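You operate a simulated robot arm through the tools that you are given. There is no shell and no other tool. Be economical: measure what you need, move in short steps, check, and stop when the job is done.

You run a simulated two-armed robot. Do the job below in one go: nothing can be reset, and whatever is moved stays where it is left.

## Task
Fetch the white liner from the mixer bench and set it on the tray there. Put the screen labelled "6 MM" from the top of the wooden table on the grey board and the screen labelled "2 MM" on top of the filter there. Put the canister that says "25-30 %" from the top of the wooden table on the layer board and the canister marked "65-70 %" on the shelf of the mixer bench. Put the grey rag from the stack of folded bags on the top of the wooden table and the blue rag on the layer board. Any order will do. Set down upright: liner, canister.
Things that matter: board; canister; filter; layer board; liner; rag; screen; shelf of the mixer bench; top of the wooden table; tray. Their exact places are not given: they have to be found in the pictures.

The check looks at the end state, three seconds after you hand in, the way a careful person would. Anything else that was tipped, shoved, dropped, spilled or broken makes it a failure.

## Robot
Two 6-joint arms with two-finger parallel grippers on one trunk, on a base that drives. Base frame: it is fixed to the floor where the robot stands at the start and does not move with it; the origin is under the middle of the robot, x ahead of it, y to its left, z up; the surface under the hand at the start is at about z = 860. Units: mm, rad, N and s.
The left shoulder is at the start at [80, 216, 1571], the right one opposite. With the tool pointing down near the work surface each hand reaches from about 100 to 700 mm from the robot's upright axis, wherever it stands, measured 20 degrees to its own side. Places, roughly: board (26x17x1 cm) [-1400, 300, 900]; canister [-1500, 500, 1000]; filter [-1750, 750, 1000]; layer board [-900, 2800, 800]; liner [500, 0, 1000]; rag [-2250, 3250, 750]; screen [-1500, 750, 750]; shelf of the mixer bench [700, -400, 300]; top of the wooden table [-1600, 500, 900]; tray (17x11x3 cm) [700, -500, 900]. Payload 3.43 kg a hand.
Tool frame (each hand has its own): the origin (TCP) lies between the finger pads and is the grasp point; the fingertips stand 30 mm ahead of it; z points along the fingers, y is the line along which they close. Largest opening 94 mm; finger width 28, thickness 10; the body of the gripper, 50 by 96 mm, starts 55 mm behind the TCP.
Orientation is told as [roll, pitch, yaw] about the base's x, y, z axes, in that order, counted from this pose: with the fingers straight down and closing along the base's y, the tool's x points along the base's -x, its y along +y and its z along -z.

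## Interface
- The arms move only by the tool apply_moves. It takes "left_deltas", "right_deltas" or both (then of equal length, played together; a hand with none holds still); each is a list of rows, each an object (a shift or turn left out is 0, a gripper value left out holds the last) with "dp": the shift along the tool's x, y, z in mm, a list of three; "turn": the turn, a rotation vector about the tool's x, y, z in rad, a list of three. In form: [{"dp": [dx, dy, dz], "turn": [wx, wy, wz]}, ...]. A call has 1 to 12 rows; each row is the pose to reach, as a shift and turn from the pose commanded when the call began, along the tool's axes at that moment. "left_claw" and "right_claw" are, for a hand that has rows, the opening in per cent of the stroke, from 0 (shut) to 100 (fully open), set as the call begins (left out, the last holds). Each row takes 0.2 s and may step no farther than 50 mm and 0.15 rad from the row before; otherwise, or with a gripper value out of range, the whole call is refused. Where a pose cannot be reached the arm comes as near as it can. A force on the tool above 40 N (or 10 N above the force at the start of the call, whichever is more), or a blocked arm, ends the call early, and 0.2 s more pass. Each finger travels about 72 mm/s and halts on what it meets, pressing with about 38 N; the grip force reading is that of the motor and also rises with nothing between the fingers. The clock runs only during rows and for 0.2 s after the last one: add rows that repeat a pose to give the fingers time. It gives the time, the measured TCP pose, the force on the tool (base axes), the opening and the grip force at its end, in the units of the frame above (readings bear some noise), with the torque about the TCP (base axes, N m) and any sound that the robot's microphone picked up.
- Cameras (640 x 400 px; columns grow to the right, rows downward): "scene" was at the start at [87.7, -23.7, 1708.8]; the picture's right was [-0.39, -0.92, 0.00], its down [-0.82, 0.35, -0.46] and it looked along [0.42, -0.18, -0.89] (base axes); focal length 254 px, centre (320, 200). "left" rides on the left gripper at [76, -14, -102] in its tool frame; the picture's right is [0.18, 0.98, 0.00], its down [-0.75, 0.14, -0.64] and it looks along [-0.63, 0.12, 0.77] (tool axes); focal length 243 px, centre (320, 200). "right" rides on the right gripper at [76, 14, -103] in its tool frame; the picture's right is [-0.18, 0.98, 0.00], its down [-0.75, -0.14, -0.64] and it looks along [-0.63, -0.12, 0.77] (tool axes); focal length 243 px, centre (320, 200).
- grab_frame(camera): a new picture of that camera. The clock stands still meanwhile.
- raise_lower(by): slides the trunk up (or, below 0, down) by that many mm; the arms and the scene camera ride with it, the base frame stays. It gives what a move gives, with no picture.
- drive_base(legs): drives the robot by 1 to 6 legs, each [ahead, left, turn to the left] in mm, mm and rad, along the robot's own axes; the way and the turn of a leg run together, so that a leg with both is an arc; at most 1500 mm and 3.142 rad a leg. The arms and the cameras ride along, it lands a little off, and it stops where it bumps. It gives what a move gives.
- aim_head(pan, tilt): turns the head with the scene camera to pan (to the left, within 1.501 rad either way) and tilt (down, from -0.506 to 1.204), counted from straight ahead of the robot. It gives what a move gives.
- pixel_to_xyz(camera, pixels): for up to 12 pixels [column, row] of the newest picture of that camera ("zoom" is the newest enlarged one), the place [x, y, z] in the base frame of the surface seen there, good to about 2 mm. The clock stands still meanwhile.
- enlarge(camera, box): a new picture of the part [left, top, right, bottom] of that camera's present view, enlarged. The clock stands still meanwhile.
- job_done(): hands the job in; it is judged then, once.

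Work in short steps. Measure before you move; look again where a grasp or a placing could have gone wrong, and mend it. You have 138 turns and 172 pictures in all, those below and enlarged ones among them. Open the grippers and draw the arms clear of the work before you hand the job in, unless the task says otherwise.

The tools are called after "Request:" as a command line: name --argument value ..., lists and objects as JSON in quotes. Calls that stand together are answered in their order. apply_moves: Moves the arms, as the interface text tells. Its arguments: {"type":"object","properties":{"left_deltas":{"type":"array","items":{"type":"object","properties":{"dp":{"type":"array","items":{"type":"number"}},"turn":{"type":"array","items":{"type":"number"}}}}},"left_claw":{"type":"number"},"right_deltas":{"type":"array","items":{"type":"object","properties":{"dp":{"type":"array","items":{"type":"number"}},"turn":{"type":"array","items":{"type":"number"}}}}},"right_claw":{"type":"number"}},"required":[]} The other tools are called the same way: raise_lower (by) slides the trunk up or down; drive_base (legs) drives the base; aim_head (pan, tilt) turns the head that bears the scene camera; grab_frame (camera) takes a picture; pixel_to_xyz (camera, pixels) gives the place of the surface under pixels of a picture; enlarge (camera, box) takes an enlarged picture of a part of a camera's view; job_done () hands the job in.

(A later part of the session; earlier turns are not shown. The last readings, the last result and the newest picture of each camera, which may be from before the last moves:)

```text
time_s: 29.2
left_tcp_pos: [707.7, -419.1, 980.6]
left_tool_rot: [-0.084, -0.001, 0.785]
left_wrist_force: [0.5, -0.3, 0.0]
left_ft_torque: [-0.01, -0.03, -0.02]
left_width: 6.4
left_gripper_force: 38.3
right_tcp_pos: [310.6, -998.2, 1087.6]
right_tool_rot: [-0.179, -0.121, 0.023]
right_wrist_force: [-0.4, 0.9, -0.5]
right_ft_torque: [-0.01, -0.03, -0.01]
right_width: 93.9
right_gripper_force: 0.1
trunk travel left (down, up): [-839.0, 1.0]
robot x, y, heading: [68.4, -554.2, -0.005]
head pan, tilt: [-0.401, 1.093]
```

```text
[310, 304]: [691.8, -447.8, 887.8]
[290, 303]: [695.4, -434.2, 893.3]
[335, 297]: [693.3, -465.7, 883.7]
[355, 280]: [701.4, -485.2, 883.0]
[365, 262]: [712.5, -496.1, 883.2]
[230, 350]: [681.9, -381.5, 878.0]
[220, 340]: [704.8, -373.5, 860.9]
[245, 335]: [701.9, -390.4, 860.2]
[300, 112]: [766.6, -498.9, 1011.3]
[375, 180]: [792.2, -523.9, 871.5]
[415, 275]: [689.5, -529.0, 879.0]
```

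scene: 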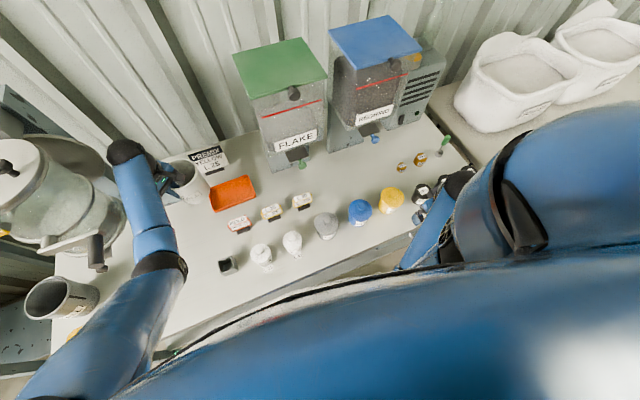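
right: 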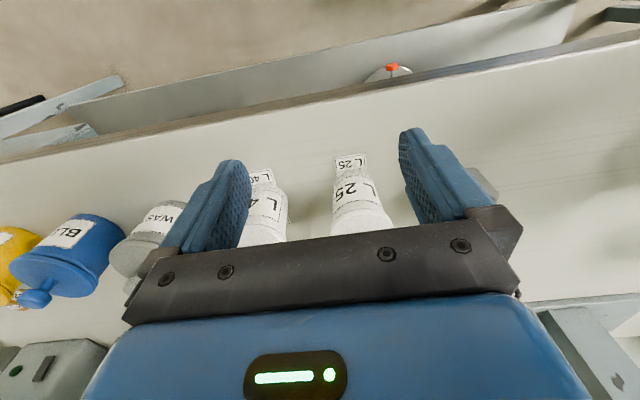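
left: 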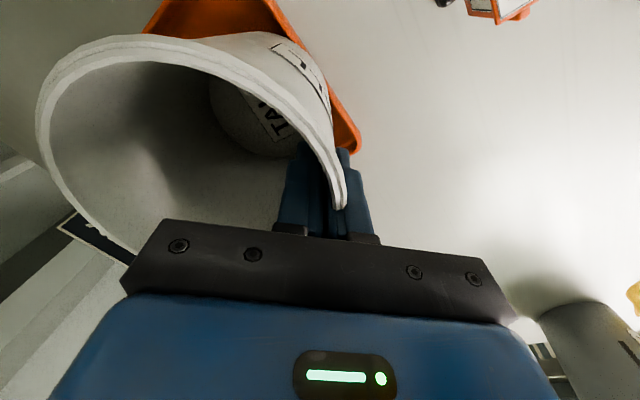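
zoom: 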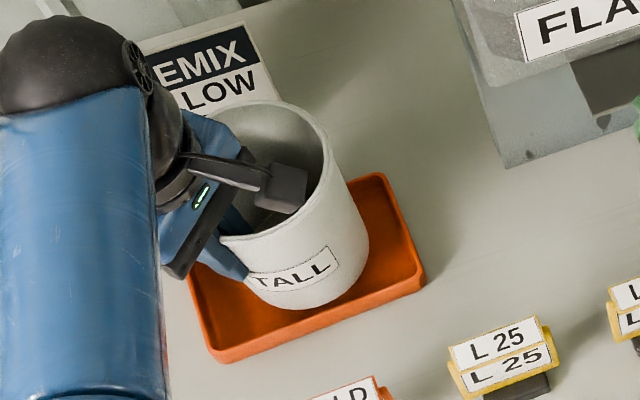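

Base is now centred at ≈(738,-455). I lower 20 mm onto the tray floor.

Request:
apply_moves --left_deltas '[{"dp": [0, 0.8, 10]}, {"dp": [0, 1.6, 19]}, {"dp": [0, 1.7, 21]}, {"dp": [0, 1.7, 21]}]'

Request:
enlarge --camera "scene" --box '[180, 140, 290, 220]'

Request:
pixel_to_xyz --camera "zoom" --pixels '[[310, 310], [335, 305], [310, 320], [335, 315], [360, 285]]'

```text
time_s: 30.2
left_tcp_pos: [706.8, -419.3, 960.7]
left_tool_rot: [-0.086, -0.004, 0.785]
left_wrist_force: [1.0, 0.0, 9.3]
left_ft_torque: [0.01, -0.01, 0.01]
left_width: 6.3
left_gripper_force: 38.1
right_tcp_pos: [308.4, -998.9, 1086.8]
right_tool_rot: [-0.178, -0.122, 0.024]
right_wrist_force: [-0.3, 0.2, -0.5]
right_ft_torque: [0.02, -0.01, 0.0]
right_width: 93.9
right_gripper_force: 0.1
trunk travel left (down, up): [-839.0, 1.0]
robot x, y, heading: [66.4, -554.0, -0.007]
head pan, tilt: [-0.401, 1.093]
```

```text
5.00 times, centred on (235, 180) of scene
```

zoom: 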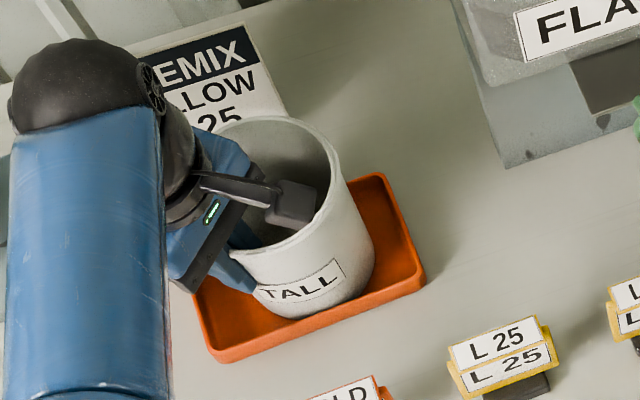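

```text
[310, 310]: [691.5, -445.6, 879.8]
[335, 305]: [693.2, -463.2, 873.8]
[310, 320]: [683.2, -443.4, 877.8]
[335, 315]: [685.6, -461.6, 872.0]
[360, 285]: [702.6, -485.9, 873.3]
```

It rests (9 N up) inside the tray. I open part way and rise straight up.

Request:
apply_moves --left_claw 60 --left_deltas '[{"dp": [0, 0, 0]}, {"dp": [0, 0, 0]}, {"dp": [0, 0, 0]}, {"dp": [0, -2, -30]}, {"dp": [0, -5, -60]}, {"dp": [0, -7, -88]}, {"dp": [0, -7, -88]}]'

Request:
enlarge --camera "scene" --box '[180, 140, 290, 220]'

```text
time_s: 31.8
left_tcp_pos: [707.1, -421.1, 1047.3]
left_tool_rot: [-0.084, -0.001, 0.786]
left_wrist_force: [0.0, 0.7, 0.0]
left_ft_torque: [-0.01, -0.02, 0.02]
left_width: 56.3
left_gripper_force: 0.0
right_tcp_pos: [309.5, -998.7, 1087.2]
right_tool_rot: [-0.178, -0.122, 0.024]
right_wrist_force: [0.9, -0.6, 0.1]
right_ft_torque: [0.02, 0.03, 0.01]
right_width: 94.0
right_gripper_force: 0.2
trunk travel left (down, up): [-839.0, 1.0]
robot x, y, heading: [69.5, -554.5, -0.004]
head pan, tilt: [-0.401, 1.093]
```

```text
5.00 times, centred on (235, 180) of scene
```

zoom: 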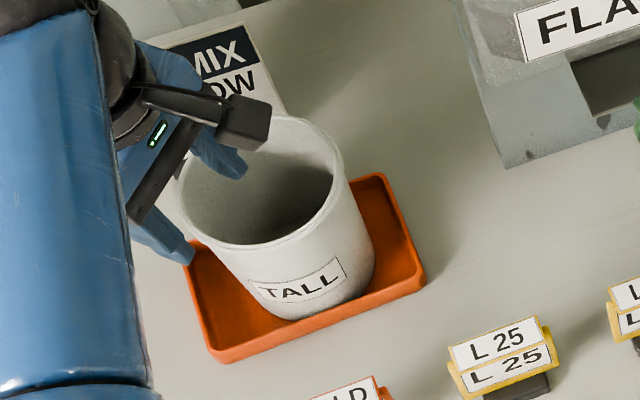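

The liner stands in the tray. I retract the hand over the bench, then restore its orientation.

Request:
apply_moves --left_deltas '[{"dp": [33, 33, -3]}, {"dp": [66, 66, -6]}, {"dp": [99, 99, -8]}, {"dp": [132, 132, -11]}, {"dp": [165, 165, -14]}, {"dp": [198, 198, -16]}, {"dp": [233, 233, -18]}, {"dp": [233, 233, -18]}]'

Request:
drive_base --legs '[[-250, 0, 0]]'

Request:
apply_moves --left_claw 100 --left_deltas '[{"dp": [0, 0, 0], "turn": [0, 0, 0.13]}, {"dp": [0, 0, 0], "turn": [0, 0, 0.26]}, {"dp": [0, 0, 0], "turn": [0, 0, 0.39]}, {"dp": [0, 0, 0], "turn": [0, 0, 0.52]}, {"dp": [0, 0, 0], "turn": [0, 0, 0.65]}, {"dp": [0, 0, 0], "turn": [0, 0, 0.785]}]' --right_deltas '[{"dp": [-20, 0, 0]}, {"dp": [-40, 0, 0], "turn": [0.08, 0.06, 0.02]}, {"dp": [-60, 0, 0], "turn": [0.17, 0.12, 0.02]}, {"dp": [-60, 0, 0], "turn": [0.17, 0.12, 0.02]}, {"dp": [-60, 0, 0], "turn": [0.17, 0.12, 0.02]}, {"dp": [-60, 0, 0], "turn": [0.17, 0.12, 0.02]}]'

Request:
aim_head --pan -0.4 --tilt 0.7

Request:
grab_frame --camera "scene"

```text
time_s: 33.6
left_tcp_pos: [374.1, -419.4, 1045.5]
left_tool_rot: [-0.084, -0.002, 0.784]
left_wrist_force: [0.1, -0.2, -0.2]
left_ft_torque: [0.02, -0.01, -0.03]
left_width: 56.4
left_gripper_force: 0.1
right_tcp_pos: [310.3, -998.0, 1085.1]
right_tool_rot: [-0.177, -0.12, 0.025]
right_wrist_force: [0.9, -0.2, -0.2]
right_ft_torque: [0.04, -0.01, 0.01]
right_width: 94.2
right_gripper_force: 0.0
trunk travel left (down, up): [-839.0, 1.0]
robot x, y, heading: [65.8, -553.4, -0.005]
head pan, tilt: [-0.401, 1.093]
```

```text
time_s: 35.4
left_tcp_pos: [127.1, -417.9, 1042.6]
left_tool_rot: [-0.083, 0.0, 0.786]
left_wrist_force: [1.0, -0.1, 0.1]
left_ft_torque: [0.01, 0.01, -0.02]
left_width: 56.4
left_gripper_force: 0.1
right_tcp_pos: [62.4, -998.8, 1085.4]
right_tool_rot: [-0.179, -0.116, 0.023]
right_wrist_force: [0.0, -0.5, -0.2]
right_ft_torque: [-0.01, 0.02, 0.01]
right_width: 93.8
right_gripper_force: 0.0
trunk travel left (down, up): [-839.0, 1.0]
robot x, y, heading: [-182.2, -553.9, -0.008]
head pan, tilt: [-0.401, 1.093]
```

```text
time_s: 36.8
left_tcp_pos: [124.9, -418.9, 1044.0]
left_tool_rot: [-0.058, -0.062, 0.0]
left_wrist_force: [0.4, 0.8, 1.1]
left_ft_torque: [0.03, -0.01, 0.01]
left_width: 94.0
left_gripper_force: 0.0
right_tcp_pos: [119.9, -996.2, 1092.6]
right_tool_rot: [-0.345, -0.009, -0.027]
right_wrist_force: [0.1, -1.1, -0.5]
right_ft_torque: [0.0, 0.02, 0.02]
right_width: 94.0
right_gripper_force: 0.0
trunk travel left (down, up): [-839.0, 1.0]
robot x, y, heading: [-183.9, -551.7, -0.007]
head pan, tilt: [-0.401, 1.093]
```

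```text
time_s: 37.7
left_tcp_pos: [124.1, -418.4, 1044.8]
left_tool_rot: [-0.058, -0.061, 0.002]
left_wrist_force: [-0.2, -0.6, -0.2]
left_ft_torque: [0.01, 0.01, -0.01]
left_width: 93.7
left_gripper_force: 0.1
right_tcp_pos: [117.7, -996.4, 1091.9]
right_tool_rot: [-0.343, -0.01, -0.025]
right_wrist_force: [-0.6, -0.2, 0.1]
right_ft_torque: [0.0, 0.01, 0.02]
right_width: 94.0
right_gripper_force: 0.0
trunk travel left (down, up): [-839.0, 1.0]
robot x, y, heading: [-180.5, -554.9, -0.006]
head pan, tilt: [-0.4, 0.7]
```

```text
140 pictures are left
```

scene: 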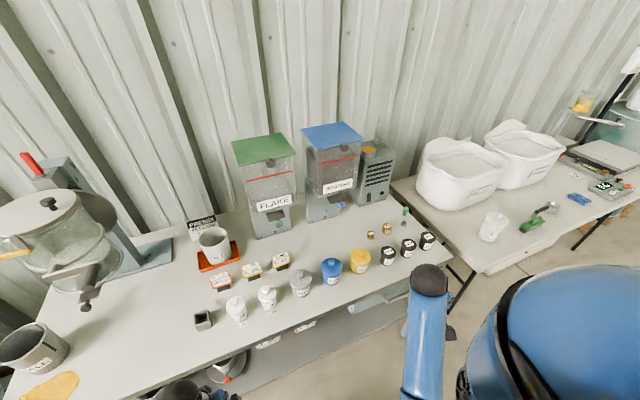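

I square both hands and look left with the head to see the way to the wooden table.

Request:
apply_moves --left_deltas '[{"turn": [-0.058, 0.061, 0]}, {"turn": [-0.058, 0.061, 0]}, {"turn": [-0.058, 0.061, 0]}]' --right_deltas '[{"turn": [-0.12, 0, 0]}, {"turn": [-0.24, 0, 0]}, {"turn": [-0.34, 0.01, 0.02]}]'

Request:
aim_head --pan 1.45 --tilt 0.5

Request:
grab_frame --camera "scene"

Request:
aim_head --pan -1.45 --tilt 0.5

Request:
grab_frame --camera "scene"

```text
time_s: 38.5
left_tcp_pos: [123.5, -418.9, 1044.3]
left_tool_rot: [0.0, 0.0, 0.0]
left_wrist_force: [-0.1, 0.7, 0.0]
left_ft_torque: [-0.01, -0.02, -0.03]
left_width: 93.9
left_gripper_force: 0.0
right_tcp_pos: [121.1, -997.0, 1042.9]
right_tool_rot: [-0.007, -0.008, -0.049]
right_wrist_force: [0.4, -1.5, 0.6]
right_ft_torque: [-0.03, -0.02, 0.03]
right_width: 94.0
right_gripper_force: 0.1
right hand out of reach, approached as far as the arm can: row 2, 3
trunk travel left (down, up): [-839.0, 1.0]
robot x, y, heading: [-184.1, -553.0, -0.003]
head pan, tilt: [-0.4, 0.7]
```

```text
time_s: 40.3
left_tcp_pos: [123.8, -418.9, 1044.5]
left_tool_rot: [0.001, 0.0, 0.0]
left_wrist_force: [-1.7, 0.0, 0.6]
left_ft_torque: [0.0, -0.05, 0.03]
left_width: 93.9
left_gripper_force: 0.1
right_tcp_pos: [119.3, -996.1, 1043.7]
right_tool_rot: [-0.009, -0.007, -0.049]
right_wrist_force: [-0.2, -0.1, 0.3]
right_ft_torque: [0.01, -0.01, 0.01]
right_width: 94.0
right_gripper_force: 0.1
trunk travel left (down, up): [-839.0, 1.0]
robot x, y, heading: [-181.7, -553.9, -0.001]
head pan, tilt: [1.45, 0.499]
```

```text
139 pictures are left
```

scene: 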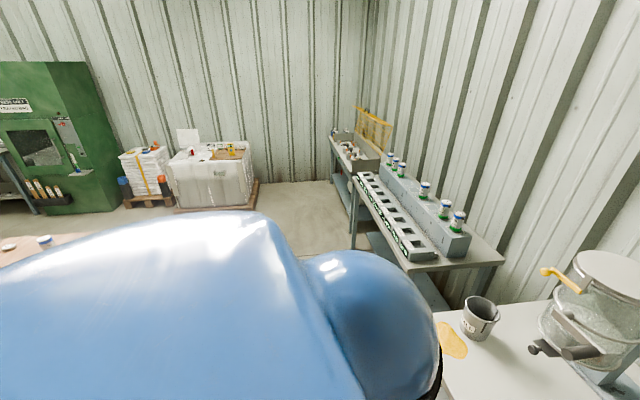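

```text
time_s: 42.9
left_tcp_pos: [124.4, -419.1, 1044.7]
left_tool_rot: [0.001, -0.002, -0.002]
left_wrist_force: [-0.3, -0.1, 0.0]
left_ft_torque: [0.0, 0.02, -0.03]
left_width: 93.9
left_gripper_force: 0.0
right_tcp_pos: [120.5, -997.0, 1043.9]
right_tool_rot: [-0.009, -0.007, -0.048]
right_wrist_force: [0.2, 0.3, -0.6]
right_ft_torque: [0.03, -0.01, -0.02]
right_width: 93.9
right_gripper_force: 0.0
trunk travel left (down, up): [-839.0, 1.0]
robot x, y, heading: [-181.6, -552.9, -0.008]
head pan, tilt: [-1.45, 0.499]
```

```text
138 pictures are left
```

scene: 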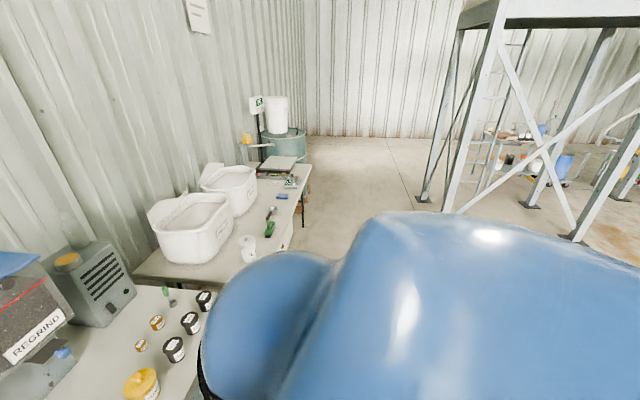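

Aisle behind looks free; the wooden table shows at lower left of the left view. I back 200 mm, turn around 2.6 rad and look.

Request:
drive_base --legs '[[-200, 0, 0], [0, 0, 2.6]]'

Request:
aim_head --pan 0 --tilt 0.5

Request:
grab_frame --camera "scene"

```text
time_s: 50.6
left_tcp_pos: [-714.5, -517.5, 1046.3]
left_tool_rot: [0.0, 0.0, 2.629]
left_wrist_force: [1.0, 0.1, 0.9]
left_ft_torque: [0.03, 0.0, 0.0]
left_width: 94.0
left_gripper_force: 0.1
right_tcp_pos: [-428.4, -16.9, 1043.6]
right_tool_rot: [-0.008, -0.006, 2.582]
right_wrist_force: [0.4, 0.5, 0.6]
right_ft_torque: [-0.01, -0.01, 0.0]
right_width: 94.2
right_gripper_force: 0.0
trunk travel left (down, up): [-839.0, 1.0]
robot x, y, heading: [-382.6, -552.4, 2.625]
head pan, tilt: [-1.45, 0.499]
```

```text
time_s: 52.2
left_tcp_pos: [-714.3, -518.6, 1044.3]
left_tool_rot: [0.0, 0.0, 2.628]
left_wrist_force: [-0.3, 0.1, -0.9]
left_ft_torque: [-0.02, -0.02, 0.03]
left_width: 94.0
left_gripper_force: 0.0
right_tcp_pos: [-427.9, -16.9, 1043.9]
right_tool_rot: [-0.008, -0.005, 2.581]
right_wrist_force: [0.2, 0.6, -0.6]
right_ft_torque: [-0.01, 0.01, -0.01]
right_width: 94.0
right_gripper_force: 0.0
trunk travel left (down, up): [-839.0, 1.0]
robot x, y, heading: [-381.3, -549.8, 2.623]
head pan, tilt: [0.0, 0.499]
```

```text
137 pictures are left
```

scene: 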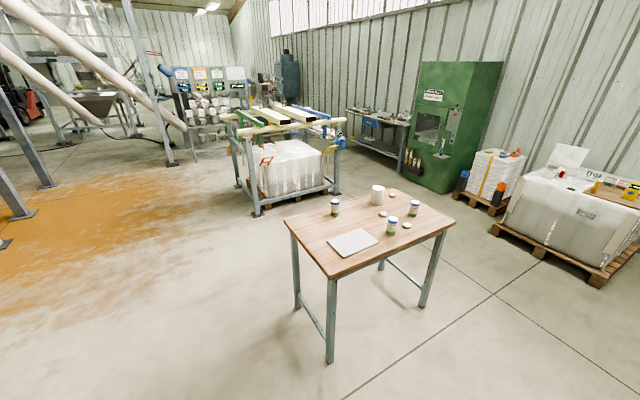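

The wooden table is ahead: grey board (352,242), canisters (334,205), (391,225), (413,208), filter cylinder (377,195), disc-like screens. I enlarge and measure.

Request:
enlarge --camera "scene" --box '[280, 170, 460, 282]'

Request:
pixel_to_xyz --camera "scene" --pixels '[[285, 220], [328, 277], [455, 222], [395, 188], [352, 242], [334, 207], [391, 226], [413, 208], [377, 187], [383, 213], [407, 225], [392, 195]]'

Request:
enlarge --camera "scene" --box '[450, 130, 640, 290]'

Request:
pixel_to_xyz --camera "scene" --pixels '[[563, 200], [610, 215], [600, 190], [560, 170], [490, 155], [517, 152], [500, 165], [508, 152], [530, 250], [600, 270], [585, 210], [475, 205]]'

```text
3.56 times, centred on (370, 226) of scene
```

zoom: 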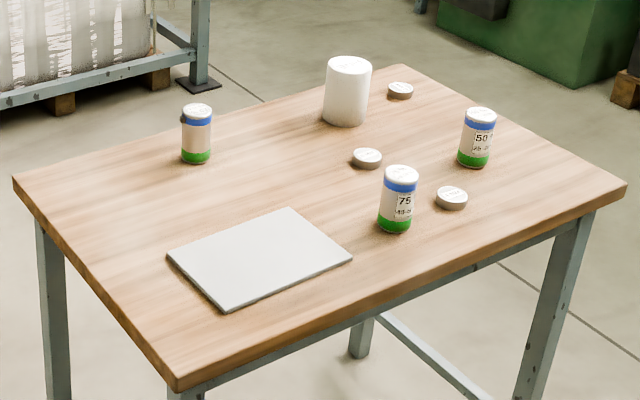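

```text
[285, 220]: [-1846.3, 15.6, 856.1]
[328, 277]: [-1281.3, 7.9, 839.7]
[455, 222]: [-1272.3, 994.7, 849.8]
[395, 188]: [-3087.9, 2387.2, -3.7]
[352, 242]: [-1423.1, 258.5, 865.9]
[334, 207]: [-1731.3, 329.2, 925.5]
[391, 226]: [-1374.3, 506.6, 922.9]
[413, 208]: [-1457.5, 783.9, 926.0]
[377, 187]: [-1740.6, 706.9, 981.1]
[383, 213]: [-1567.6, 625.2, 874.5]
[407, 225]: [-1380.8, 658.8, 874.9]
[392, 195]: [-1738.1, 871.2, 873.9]
```

```text
2.50 times, centred on (545, 210) of scene
```

zoom: 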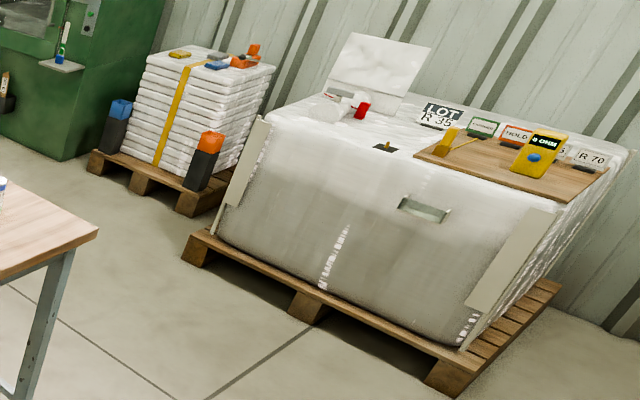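

```text
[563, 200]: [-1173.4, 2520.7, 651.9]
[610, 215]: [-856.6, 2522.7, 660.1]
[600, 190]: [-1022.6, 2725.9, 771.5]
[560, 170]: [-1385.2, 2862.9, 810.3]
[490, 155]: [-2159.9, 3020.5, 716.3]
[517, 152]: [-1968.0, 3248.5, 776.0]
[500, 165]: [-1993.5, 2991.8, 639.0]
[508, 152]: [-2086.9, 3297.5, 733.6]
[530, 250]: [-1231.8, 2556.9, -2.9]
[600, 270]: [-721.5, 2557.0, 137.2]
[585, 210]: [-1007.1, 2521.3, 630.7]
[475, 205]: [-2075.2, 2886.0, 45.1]
```

Table spans x -1846..-1272, y 8..995, z≈857. I drive to face it from the +x side, around (-850, 500).

Request:
drive_base --legs '[[0, 0, 0.518], [0, -1050, 0], [450, 0, 0]]'

Request:
aim_head --pan 0 --tilt 0.85

Request:
grab_frame --camera "scene"

```text
time_s: 61.4
left_tcp_pos: [-1145.4, 347.9, 1045.7]
left_tool_rot: [0.0, -0.002, -3.123]
left_wrist_force: [0.3, 0.2, 0.1]
left_ft_torque: [-0.01, 0.01, -0.02]
left_width: 94.0
left_gripper_force: 0.1
right_tcp_pos: [-1150.1, 926.1, 1044.6]
right_tool_rot: [-0.009, -0.011, 3.111]
right_wrist_force: [0.7, 1.0, -0.2]
right_ft_torque: [-0.03, 0.02, 0.01]
right_width: 93.5
right_gripper_force: 0.0
trunk travel left (down, up): [-839.0, 1.0]
robot x, y, heading: [-844.8, 487.8, -3.127]
head pan, tilt: [0.0, 0.499]
```

```text
time_s: 62.2
left_tcp_pos: [-1147.5, 348.7, 1045.1]
left_tool_rot: [-0.001, 0.001, -3.123]
left_wrist_force: [-0.1, 0.0, 0.1]
left_ft_torque: [0.02, -0.01, -0.01]
left_width: 93.9
left_gripper_force: 0.0
right_tcp_pos: [-1153.4, 926.6, 1042.0]
right_tool_rot: [-0.007, -0.006, 3.11]
right_wrist_force: [-0.3, -0.4, 0.0]
right_ft_torque: [-0.01, 0.0, 0.01]
right_width: 93.7
right_gripper_force: 0.1
trunk travel left (down, up): [-839.0, 1.0]
robot x, y, heading: [-844.7, 489.9, -3.132]
head pan, tilt: [0.0, 0.85]
```

```text
134 pictures are left
```

scene: 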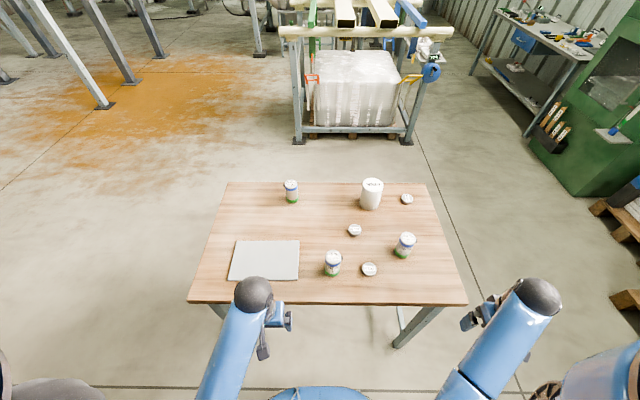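

Request:
enlarge --camera "scene" --box '[320, 165, 430, 285]'

Request:
enlarge --camera "scene" --box '[340, 170, 420, 220]'

Request:
enlarge --camera "scene" --box '[310, 220, 430, 290]'

Request:
enlarge --camera "scene" --box '[270, 170, 320, 210]'

```text
3.33 times, centred on (375, 225) of scene
```

zoom: 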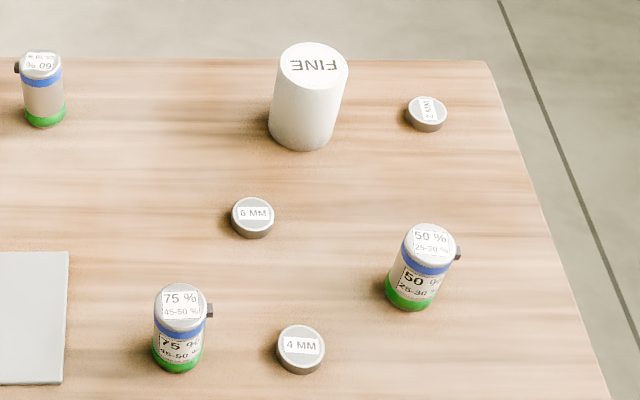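

```text
8.00 times, centred on (380, 195) of scene
```

zoom: 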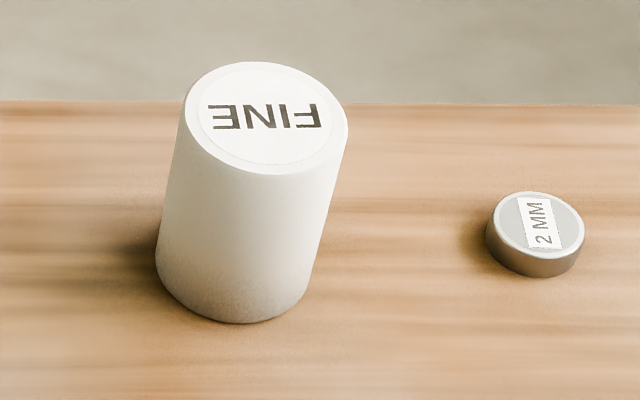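

```text
5.33 times, centred on (370, 255) of scene
```

zoom: 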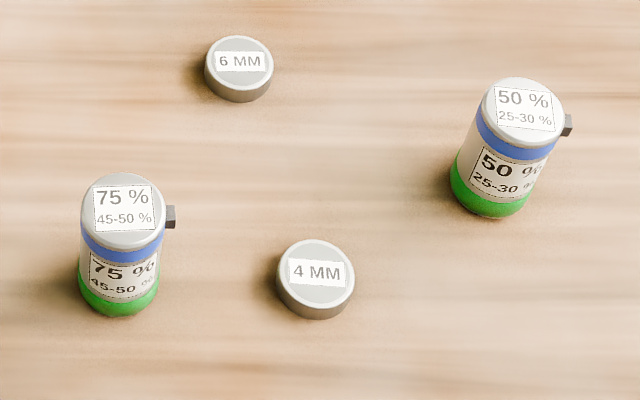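

```text
10.00 times, centred on (295, 190) of scene
```

zoom: 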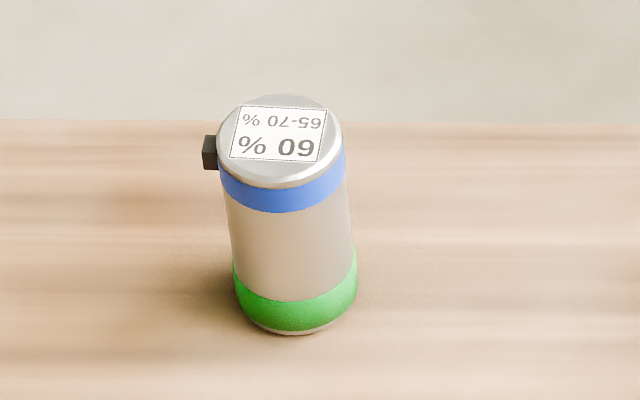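

Read: 6 MM at (-1567,625), 2 MM at (-1738,871), 25-30 % at (-1457,784), 65-70 % at (-1731,329). I move 150 mm ahead and measure the 6 MM screen and board.

Request:
drive_base --legs '[[150, 0, 0]]'

Request:
aim_head --pan 0 --tilt 1.0

Request:
grab_frame --camera "scene"

```text
time_s: 63.6
left_tcp_pos: [-1292.8, 345.8, 1044.7]
left_tool_rot: [0.001, -0.003, -3.122]
left_wrist_force: [0.9, -0.3, 0.0]
left_ft_torque: [-0.03, 0.0, 0.03]
left_width: 94.3
left_gripper_force: 0.0
right_tcp_pos: [-1298.1, 923.3, 1043.5]
right_tool_rot: [-0.009, -0.01, 3.114]
right_wrist_force: [-0.3, 0.0, -0.6]
right_ft_torque: [0.01, 0.02, -0.01]
right_width: 93.7
right_gripper_force: 0.1
trunk travel left (down, up): [-839.0, 1.0]
robot x, y, heading: [-991.9, 485.1, -3.129]
head pan, tilt: [0.0, 0.85]
```

```text
time_s: 64.3
left_tcp_pos: [-1294.7, 346.8, 1044.8]
left_tool_rot: [-0.003, 0.0, -3.123]
left_wrist_force: [-0.1, -0.3, -0.3]
left_ft_torque: [-0.01, 0.01, 0.01]
left_width: 94.1
left_gripper_force: 0.0
right_tcp_pos: [-1300.2, 923.5, 1043.1]
right_tool_rot: [-0.009, -0.009, 3.114]
right_wrist_force: [0.3, 0.5, 0.6]
right_ft_torque: [0.02, 0.02, 0.04]
right_width: 94.0
right_gripper_force: 0.2
trunk travel left (down, up): [-839.0, 1.0]
robot x, y, heading: [-995.7, 488.6, -3.125]
head pan, tilt: [0.0, 1.0]
```

```text
129 pictures are left
```

scene: 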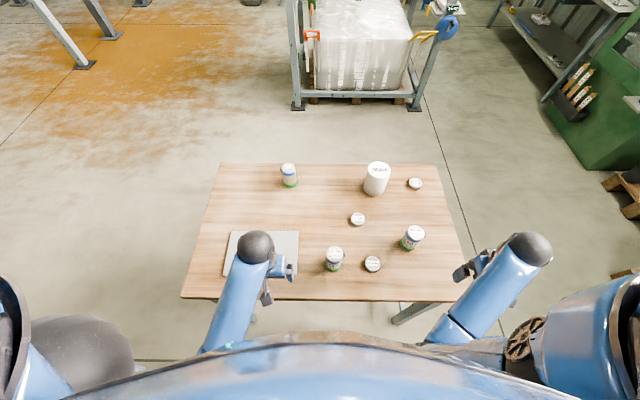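

I enlarge to measure the 6 MM screen precisely, plus board corners.

Request:
enlarge --camera "scene" --box '[325, 190, 389, 230]'

Request:
pixel_to_xyz --camera "scene" --pixels '[[230, 232], [298, 232], [298, 278], [224, 275], [285, 250], [357, 218], [289, 166], [414, 183], [376, 168], [412, 233], [289, 184], [410, 250]]'

Request:
pixel_to_xyz --camera "zoom" --pixels '[[320, 280], [255, 285], [400, 290], [330, 225], [330, 330], [330, 355], [240, 240], [405, 250], [325, 340], [330, 270]]'

```text
10.00 times, centred on (357, 210) of scene
```

zoom: 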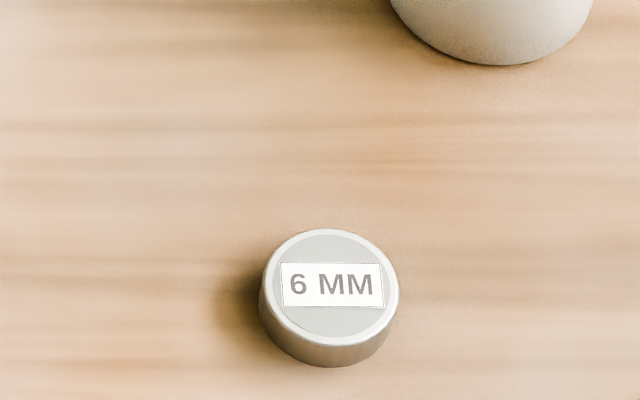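

```text
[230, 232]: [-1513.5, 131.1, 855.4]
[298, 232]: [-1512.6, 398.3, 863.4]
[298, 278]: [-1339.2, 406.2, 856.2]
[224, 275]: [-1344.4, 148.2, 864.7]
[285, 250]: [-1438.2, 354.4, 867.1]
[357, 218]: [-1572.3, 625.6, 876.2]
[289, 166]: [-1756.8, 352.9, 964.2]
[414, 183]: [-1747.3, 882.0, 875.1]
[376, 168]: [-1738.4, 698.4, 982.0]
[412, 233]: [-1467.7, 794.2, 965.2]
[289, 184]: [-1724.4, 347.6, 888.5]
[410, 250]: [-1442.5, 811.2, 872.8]
```

```text
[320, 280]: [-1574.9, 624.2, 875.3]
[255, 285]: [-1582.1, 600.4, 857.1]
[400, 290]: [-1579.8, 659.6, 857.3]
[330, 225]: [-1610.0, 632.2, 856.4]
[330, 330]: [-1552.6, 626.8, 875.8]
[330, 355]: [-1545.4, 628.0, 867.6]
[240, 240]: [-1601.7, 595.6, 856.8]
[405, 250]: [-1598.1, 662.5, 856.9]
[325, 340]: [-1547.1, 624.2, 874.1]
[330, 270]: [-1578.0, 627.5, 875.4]
```

6 MM screen: centre (-1573.5,627.5), Ø≈53, z 857–875. I bring the left hand above it.

Request:
apply_moves --left_deltas '[{"dp": [-30, -32, 0]}, {"dp": [-60, -64, 0]}, {"dp": [-91, -96, 0]}, {"dp": [-122, -128, 0]}, {"dp": [-153, -160, 0]}, {"dp": [-184, -192, 0]}, {"dp": [-214, -224, 0]}, {"dp": [-244, -256, 0]}, {"dp": [-273, -286, 0]}, {"dp": [-273, -286, 40]}, {"dp": [-273, -286, 80]}, {"dp": [-273, -286, 80]}]'

Request:
grab_frame --camera "left"

Request:
grab_frame --camera "scene"

```text
time_s: 66.9
left_tcp_pos: [-1555.7, 617.3, 974.4]
left_tool_rot: [0.001, -0.001, -3.123]
left_wrist_force: [-0.8, 0.2, 0.3]
left_ft_torque: [0.01, 0.02, 0.0]
left_width: 93.8
left_gripper_force: 0.1
left hand out of reach, approached as far as the arm can: row 1, 2, 11, 12
right_tcp_pos: [-1303.3, 923.7, 1043.9]
right_tool_rot: [-0.007, -0.006, 3.115]
right_wrist_force: [0.0, 0.8, -0.1]
right_ft_torque: [-0.05, 0.01, 0.02]
right_width: 93.8
right_gripper_force: 0.1
trunk travel left (down, up): [-839.0, 1.0]
robot x, y, heading: [-991.8, 486.6, -3.128]
head pan, tilt: [0.0, 1.0]
```

```text
127 pictures are left
```

left: 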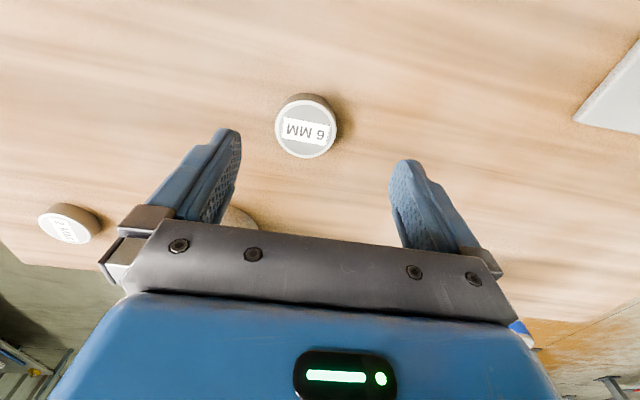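

```text
126 pictures are left
```

scene: 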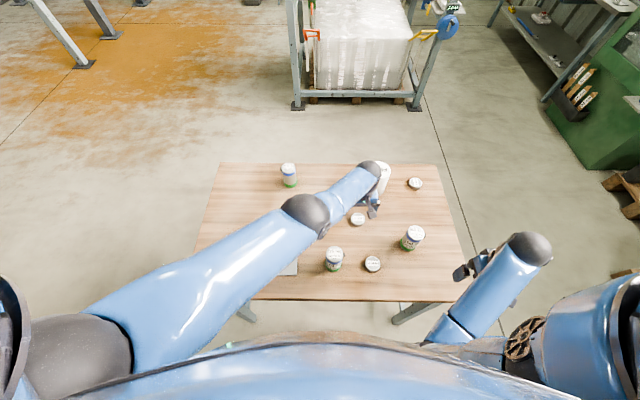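

The left arm is at its reach limit. I lift the hand and shift the robot 130 mm to its right.

Request:
apply_moves --left_deltas '[{"dp": [40, 0, -30]}, {"dp": [60, 0, -70]}, {"dp": [60, 0, -70]}]'

Request:
drive_base --legs '[[0, -130, 0]]'

```text
time_s: 67.7
left_tcp_pos: [-1497.8, 617.9, 1043.6]
left_tool_rot: [0.003, 0.003, -3.123]
left_wrist_force: [0.2, -0.2, -0.2]
left_ft_torque: [-0.02, -0.03, 0.0]
left_width: 93.9
left_gripper_force: 0.1
right_tcp_pos: [-1303.4, 924.1, 1043.5]
right_tool_rot: [-0.007, -0.006, 3.111]
right_wrist_force: [-0.2, 0.8, 0.0]
right_ft_torque: [0.03, 0.01, -0.03]
right_width: 94.1
right_gripper_force: 0.1
trunk travel left (down, up): [-839.0, 1.0]
robot x, y, heading: [-993.2, 484.4, -3.127]
head pan, tilt: [0.0, 1.0]
```

```text
time_s: 69.0
left_tcp_pos: [-1498.7, 739.3, 1044.5]
left_tool_rot: [-0.002, 0.0, -3.122]
left_wrist_force: [0.3, -0.3, -0.3]
left_ft_torque: [0.04, -0.03, -0.03]
left_width: 94.0
left_gripper_force: 0.0
right_tcp_pos: [-1304.1, 1046.2, 1046.0]
right_tool_rot: [-0.012, -0.007, 3.114]
right_wrist_force: [0.7, 0.1, 0.3]
right_ft_torque: [0.05, 0.0, 0.0]
right_width: 94.1
right_gripper_force: 0.1
trunk travel left (down, up): [-839.0, 1.0]
robot x, y, heading: [-990.8, 612.4, -3.128]
head pan, tilt: [0.0, 1.0]
```

Now over to the screen centre and down to z≈960 for a check.

Request:
apply_moves --left_deltas '[{"dp": [-26, 37, 0]}, {"dp": [-52, 74, 0]}, {"dp": [-77, 110.5, 0]}, {"dp": [-77, 110.5, 40]}, {"dp": [-77, 110.5, 80]}, {"dp": [-77, 110.5, 110]}, {"dp": [-77, 110.5, 110]}]'

Request:
grab_frame --camera "left"

Request:
pixel_to_xyz --camera "left" --pixels '[[306, 131], [306, 120], [320, 170], [306, 90]]'

```text
time_s: 70.6
left_tcp_pos: [-1572.9, 630.8, 933.8]
left_tool_rot: [0.002, -0.001, -3.121]
left_wrist_force: [0.7, 0.1, 0.0]
left_ft_torque: [0.01, -0.03, 0.01]
left_width: 93.9
left_gripper_force: 0.1
right_tcp_pos: [-1304.9, 1050.3, 1042.7]
right_tool_rot: [-0.006, -0.007, 3.115]
right_wrist_force: [0.7, 0.0, 0.2]
right_ft_torque: [-0.02, -0.02, 0.0]
right_width: 94.0
right_gripper_force: 0.0
trunk travel left (down, up): [-839.0, 1.0]
robot x, y, heading: [-994.0, 613.6, -3.123]
head pan, tilt: [0.0, 1.0]
```

```text
125 pictures are left
```

left: 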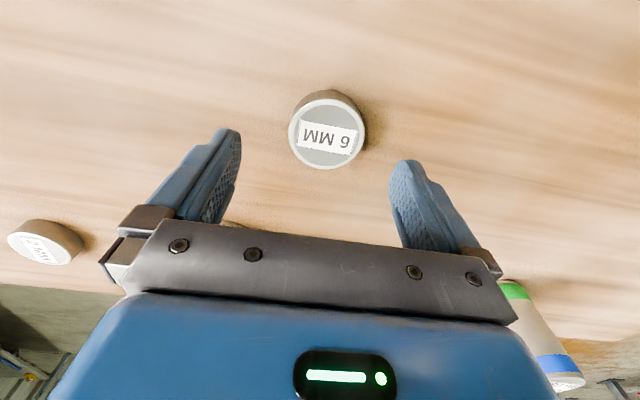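

```text
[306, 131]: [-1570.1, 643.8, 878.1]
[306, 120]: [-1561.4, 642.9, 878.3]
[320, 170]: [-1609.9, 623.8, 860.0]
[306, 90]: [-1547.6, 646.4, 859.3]
```

Screen is centred under the hand. I descend to z≈891 and grip.

Request:
apply_moves --left_deltas '[{"dp": [-1, 1, 25]}, {"dp": [-1, 1, 42]}, {"dp": [-1, 1, 42]}]'

Request:
apply_moves --left_claw 0 --left_deltas '[{}, {}, {}, {}]'

Request:
apply_moves --left_deltas '[{"dp": [0, 0, -40]}, {"dp": [0, 0, -80]}, {"dp": [0, 0, -120]}, {"dp": [0, 0, -120]}]'

Request:
grab_frame --camera "left"

```text
time_s: 71.4
left_tcp_pos: [-1567.0, 626.7, 895.4]
left_tool_rot: [0.001, 0.0, -3.121]
left_wrist_force: [0.2, 0.4, 0.0]
left_ft_torque: [0.01, 0.0, -0.01]
left_width: 94.0
left_gripper_force: 0.1
left hand out of reach, approached as far as the arm can: row 2, 3
right_tcp_pos: [-1303.2, 1050.3, 1043.2]
right_tool_rot: [-0.007, -0.008, 3.114]
right_wrist_force: [-0.9, 0.2, -0.3]
right_ft_torque: [0.0, 0.02, -0.01]
right_width: 94.1
right_gripper_force: 0.1
trunk travel left (down, up): [-839.0, 1.0]
robot x, y, heading: [-992.8, 615.0, -3.128]
head pan, tilt: [0.0, 1.0]
```

```text
time_s: 72.4
left_tcp_pos: [-1568.2, 626.2, 894.3]
left_tool_rot: [-0.001, 0.003, -3.121]
left_wrist_force: [0.4, -0.4, -0.1]
left_ft_torque: [0.04, -0.02, 0.01]
left_width: 52.0
left_gripper_force: 38.0
right_tcp_pos: [-1305.2, 1049.4, 1043.1]
right_tool_rot: [-0.006, -0.007, 3.113]
right_wrist_force: [-0.4, 1.2, -0.2]
right_ft_torque: [0.01, 0.01, 0.01]
right_width: 94.1
right_gripper_force: 0.1
trunk travel left (down, up): [-839.0, 1.0]
robot x, y, heading: [-991.2, 612.3, -3.128]
head pan, tilt: [0.0, 1.0]
```

```text
time_s: 73.4
left_tcp_pos: [-1568.8, 628.4, 1015.3]
left_tool_rot: [-0.002, 0.002, -3.12]
left_wrist_force: [-0.4, -0.2, -0.3]
left_ft_torque: [0.02, 0.01, 0.01]
left_width: 52.0
left_gripper_force: 38.4
right_tcp_pos: [-1305.6, 1050.2, 1041.5]
right_tool_rot: [-0.008, -0.006, 3.114]
right_wrist_force: [-0.4, 0.4, 0.4]
right_ft_torque: [-0.03, 0.03, 0.01]
right_width: 93.9
right_gripper_force: 0.0
trunk travel left (down, up): [-839.0, 1.0]
robot x, y, heading: [-993.2, 613.5, -3.122]
head pan, tilt: [0.0, 1.0]
```

```text
124 pictures are left
```

left: 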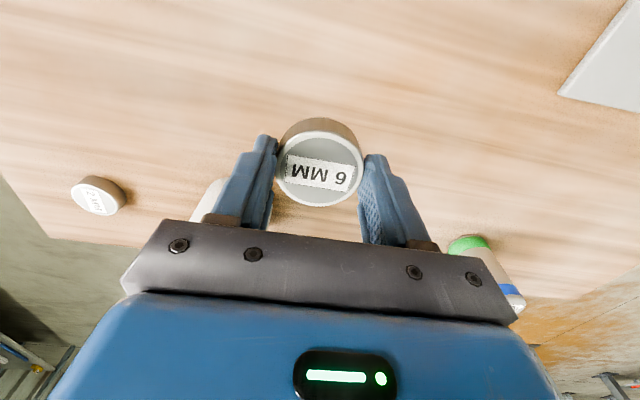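

Screen held (52 mm). I carry it over the grey board's centre (-1428,268).

Request:
apply_moves --left_deltas '[{"dp": [15, 40, 0]}, {"dp": [30, 80, 0]}, {"dp": [45, 121, 0]}, {"dp": [60, 161, 0]}, {"dp": [75, 202, 0]}, {"dp": [90, 242, 0]}, {"dp": [105, 283, 0]}, {"dp": [120, 323, 0]}, {"dp": [134, 362, 0]}, {"dp": [134, 362, 45]}, {"dp": [134, 362, 85]}, {"dp": [134, 362, 85]}]'

Request:
grab_frame --camera "left"

Request:
grab_frame --camera "scene"

```text
time_s: 76.0
left_tcp_pos: [-1426.2, 268.0, 928.5]
left_tool_rot: [-0.002, 0.001, -3.12]
left_wrist_force: [-0.5, 0.5, -0.6]
left_ft_torque: [0.0, 0.0, 0.02]
left_width: 52.2
left_gripper_force: 37.7
right_tcp_pos: [-1305.7, 1048.7, 1043.8]
right_tool_rot: [-0.007, -0.007, 3.115]
right_wrist_force: [0.6, 0.2, 0.5]
right_ft_torque: [0.01, 0.02, 0.0]
right_width: 94.2
right_gripper_force: 0.1
trunk travel left (down, up): [-839.0, 1.0]
robot x, y, heading: [-992.5, 611.6, -3.126]
head pan, tilt: [0.0, 1.0]
```

```text
123 pictures are left
```

left: 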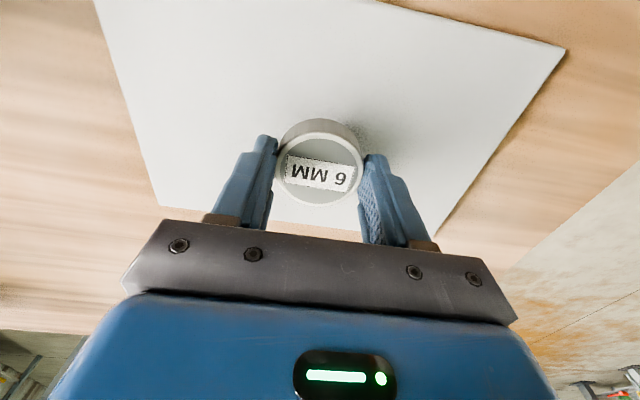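

```text
122 pictures are left
```

scene: 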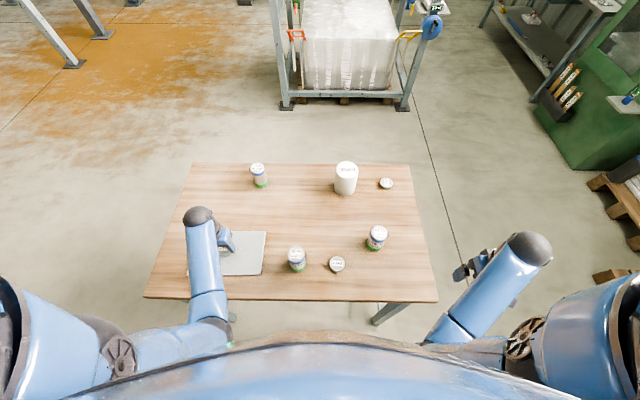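

It is over the board. I lower to contact (TCP ≈903), open, and rise.

Request:
apply_moves --left_deltas '[{"dp": [8, 0, 15]}, {"dp": [8, 0, 25]}, {"dp": [8, 0, 26]}]'

Request:
apply_moves --left_claw 100 --left_deltas '[{}, {}, {}, {"dp": [0, 0, -40]}, {"dp": [0, 0, -80]}, {"dp": [0, 0, -120]}, {"dp": [0, 0, -135]}]'

Request:
grab_frame --camera "left"

```text
time_s: 76.8
left_tcp_pos: [-1419.2, 267.1, 906.3]
left_tool_rot: [0.001, -0.004, -3.121]
left_wrist_force: [1.7, -1.2, 14.2]
left_ft_torque: [0.08, -0.19, -0.04]
left_width: 52.0
left_gripper_force: 37.9
right_tcp_pos: [-1304.1, 1050.0, 1042.6]
right_tool_rot: [-0.007, -0.009, 3.115]
right_wrist_force: [0.5, -0.2, 0.5]
right_ft_torque: [-0.03, -0.03, 0.03]
right_width: 94.0
right_gripper_force: 0.0
trunk travel left (down, up): [-839.0, 1.0]
robot x, y, heading: [-994.3, 614.9, -3.128]
head pan, tilt: [0.0, 1.0]
```

```text
time_s: 78.4
left_tcp_pos: [-1420.8, 268.4, 1039.9]
left_tool_rot: [0.0, 0.0, -3.122]
left_wrist_force: [0.3, -0.7, -0.9]
left_ft_torque: [0.01, -0.01, 0.02]
left_width: 94.0
left_gripper_force: 0.0
right_tcp_pos: [-1304.0, 1051.1, 1043.5]
right_tool_rot: [-0.009, -0.007, 3.114]
right_wrist_force: [0.1, -0.5, 0.2]
right_ft_torque: [-0.03, 0.02, 0.03]
right_width: 94.1
right_gripper_force: 0.0
trunk travel left (down, up): [-839.0, 1.0]
robot x, y, heading: [-996.1, 611.2, -3.127]
head pan, tilt: [0.0, 1.0]
```

```text
121 pictures are left
```

left: 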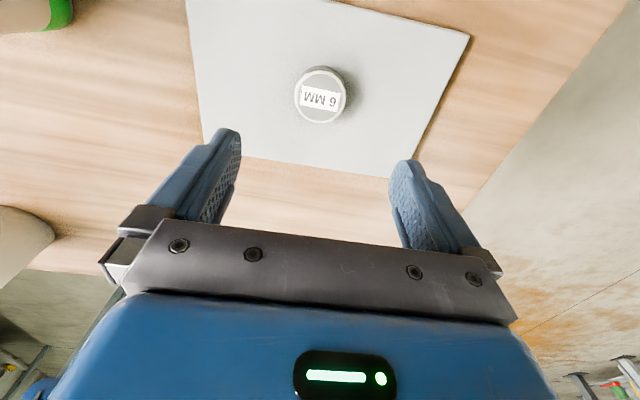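

The 6 MM screen sits on the board. Next the 65-70 % canister, best from the table's -y end; I look left to check the floor there.

Request:
aim_head --pan 0.9 --tilt 0.6

Request:
grab_frame --camera "scene"

Request:
pixel_to_xyz --camera "scene" --pixels '[[100, 200], [200, 200], [300, 200], [200, 130], [300, 130], [400, 150], [500, 180], [100, 300], [200, 300], [300, 280]]'

```text
time_s: 79.6
left_tcp_pos: [-1421.5, 268.0, 1038.9]
left_tool_rot: [0.0, 0.0, -3.119]
left_wrist_force: [-0.5, -0.3, -0.7]
left_ft_torque: [0.0, 0.01, 0.0]
left_width: 94.1
left_gripper_force: 0.1
right_tcp_pos: [-1304.5, 1049.0, 1042.2]
right_tool_rot: [-0.009, -0.006, 3.115]
right_wrist_force: [0.5, 0.4, 0.0]
right_ft_torque: [0.03, -0.01, 0.01]
right_width: 93.9
right_gripper_force: 0.0
trunk travel left (down, up): [-839.0, 1.0]
robot x, y, heading: [-995.9, 612.8, -3.125]
head pan, tilt: [0.901, 0.6]
```

```text
120 pictures are left
```

scene: 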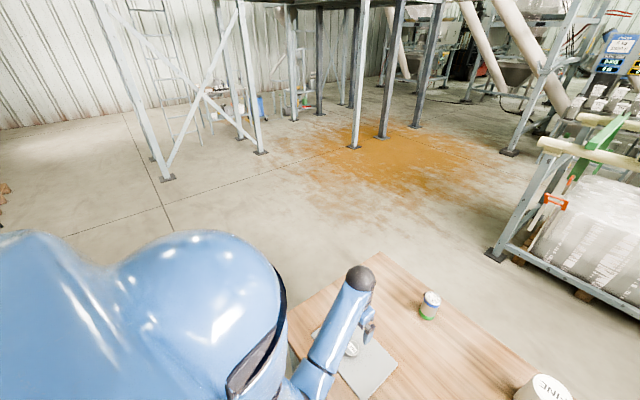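

```text
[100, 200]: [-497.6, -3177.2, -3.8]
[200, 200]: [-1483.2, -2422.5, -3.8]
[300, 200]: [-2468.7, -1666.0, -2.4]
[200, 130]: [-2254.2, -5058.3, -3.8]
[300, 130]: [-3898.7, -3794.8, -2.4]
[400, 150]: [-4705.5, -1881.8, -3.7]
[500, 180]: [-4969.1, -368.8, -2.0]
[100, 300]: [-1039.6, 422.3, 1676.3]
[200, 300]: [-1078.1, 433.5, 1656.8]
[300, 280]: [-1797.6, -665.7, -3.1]
```

The floor is free. I drive round to the -y end, facing +y.

Request:
drive_base --legs '[[-250, 0, 0], [0, 950, 0], [0, 0, -1.574], [0, 790, 0]]'

Request:
aim_head --pan 0.2 --tilt 0.95

Request:
grab_frame --camera "scene"

```text
time_s: 93.7
left_tcp_pos: [-1880.1, 45.8, 1040.2]
left_tool_rot: [0.002, -0.001, 1.614]
left_wrist_force: [0.1, -0.2, -0.7]
left_ft_torque: [0.02, 0.0, -0.01]
left_width: 94.0
left_gripper_force: 0.0
right_tcp_pos: [-1096.0, -51.2, 1042.5]
right_tool_rot: [-0.007, -0.006, 1.566]
right_wrist_force: [0.0, 0.1, 0.2]
right_ft_torque: [0.01, 0.02, 0.01]
right_width: 93.8
right_gripper_force: 0.0
trunk travel left (down, up): [-839.0, 1.0]
robot x, y, heading: [-1528.4, -372.0, 1.611]
head pan, tilt: [0.901, 0.6]
```

```text
time_s: 94.8
left_tcp_pos: [-1882.3, 46.8, 1040.4]
left_tool_rot: [0.001, 0.0, 1.615]
left_wrist_force: [0.0, 0.4, 0.2]
left_ft_torque: [-0.01, 0.02, -0.02]
left_width: 94.1
left_gripper_force: 0.0
right_tcp_pos: [-1097.7, -52.9, 1042.2]
right_tool_rot: [-0.009, -0.008, 1.565]
right_wrist_force: [0.6, -0.3, 0.2]
right_ft_torque: [-0.02, 0.03, 0.0]
right_width: 94.1
right_gripper_force: 0.0
trunk travel left (down, up): [-839.0, 1.0]
robot x, y, heading: [-1524.1, -375.5, 1.608]
head pan, tilt: [0.201, 0.949]
```

```text
119 pictures are left
```

scene: 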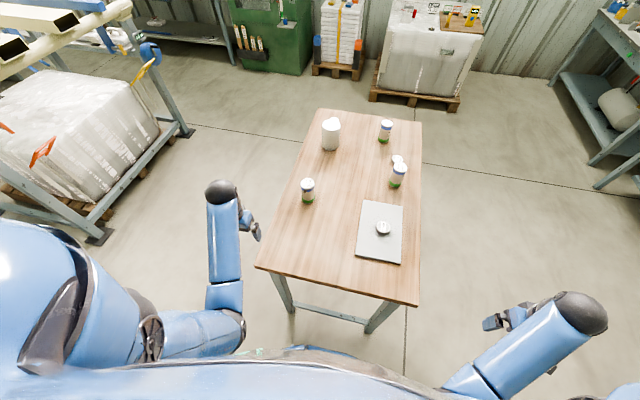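

I drive 115 mm ahead with a small heading fix and measure the canister.

Request:
drive_base --legs '[[115, 0, -0.037]]'

Request:
enlarge --camera "scene" --box '[275, 160, 355, 210]'

Request:
grab_frame --camera "scene"

```text
time_s: 96.1
left_tcp_pos: [-1868.7, 173.8, 1036.7]
left_tool_rot: [0.0, 0.006, 1.578]
left_wrist_force: [0.0, 0.7, -0.1]
left_ft_torque: [-0.07, 0.0, -0.03]
left_width: 93.9
left_gripper_force: 0.1
right_tcp_pos: [-1088.2, 47.1, 1043.3]
right_tool_rot: [-0.009, -0.001, 1.528]
right_wrist_force: [0.3, 0.4, -0.5]
right_ft_torque: [-0.06, -0.01, 0.02]
right_width: 94.1
right_gripper_force: 0.0
trunk travel left (down, up): [-839.0, 1.0]
robot x, y, heading: [-1534.8, -262.6, 1.574]
head pan, tilt: [0.201, 0.949]
stopped in leg 1: the robot was blocked; the commanded pose is now the measured one
```

```text
8.00 times, centred on (315, 185) of scene
```

zoom: 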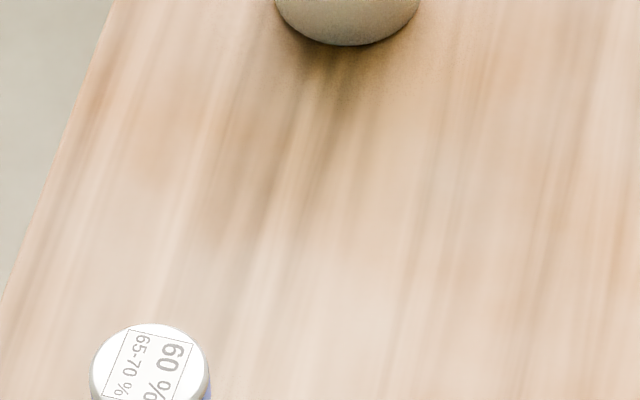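

```text
117 pictures are left
```

scene: 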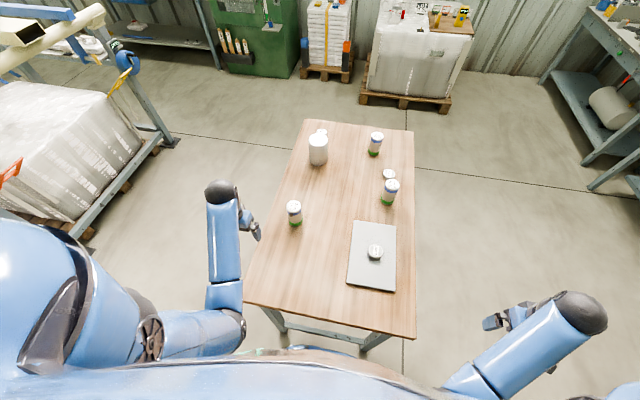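

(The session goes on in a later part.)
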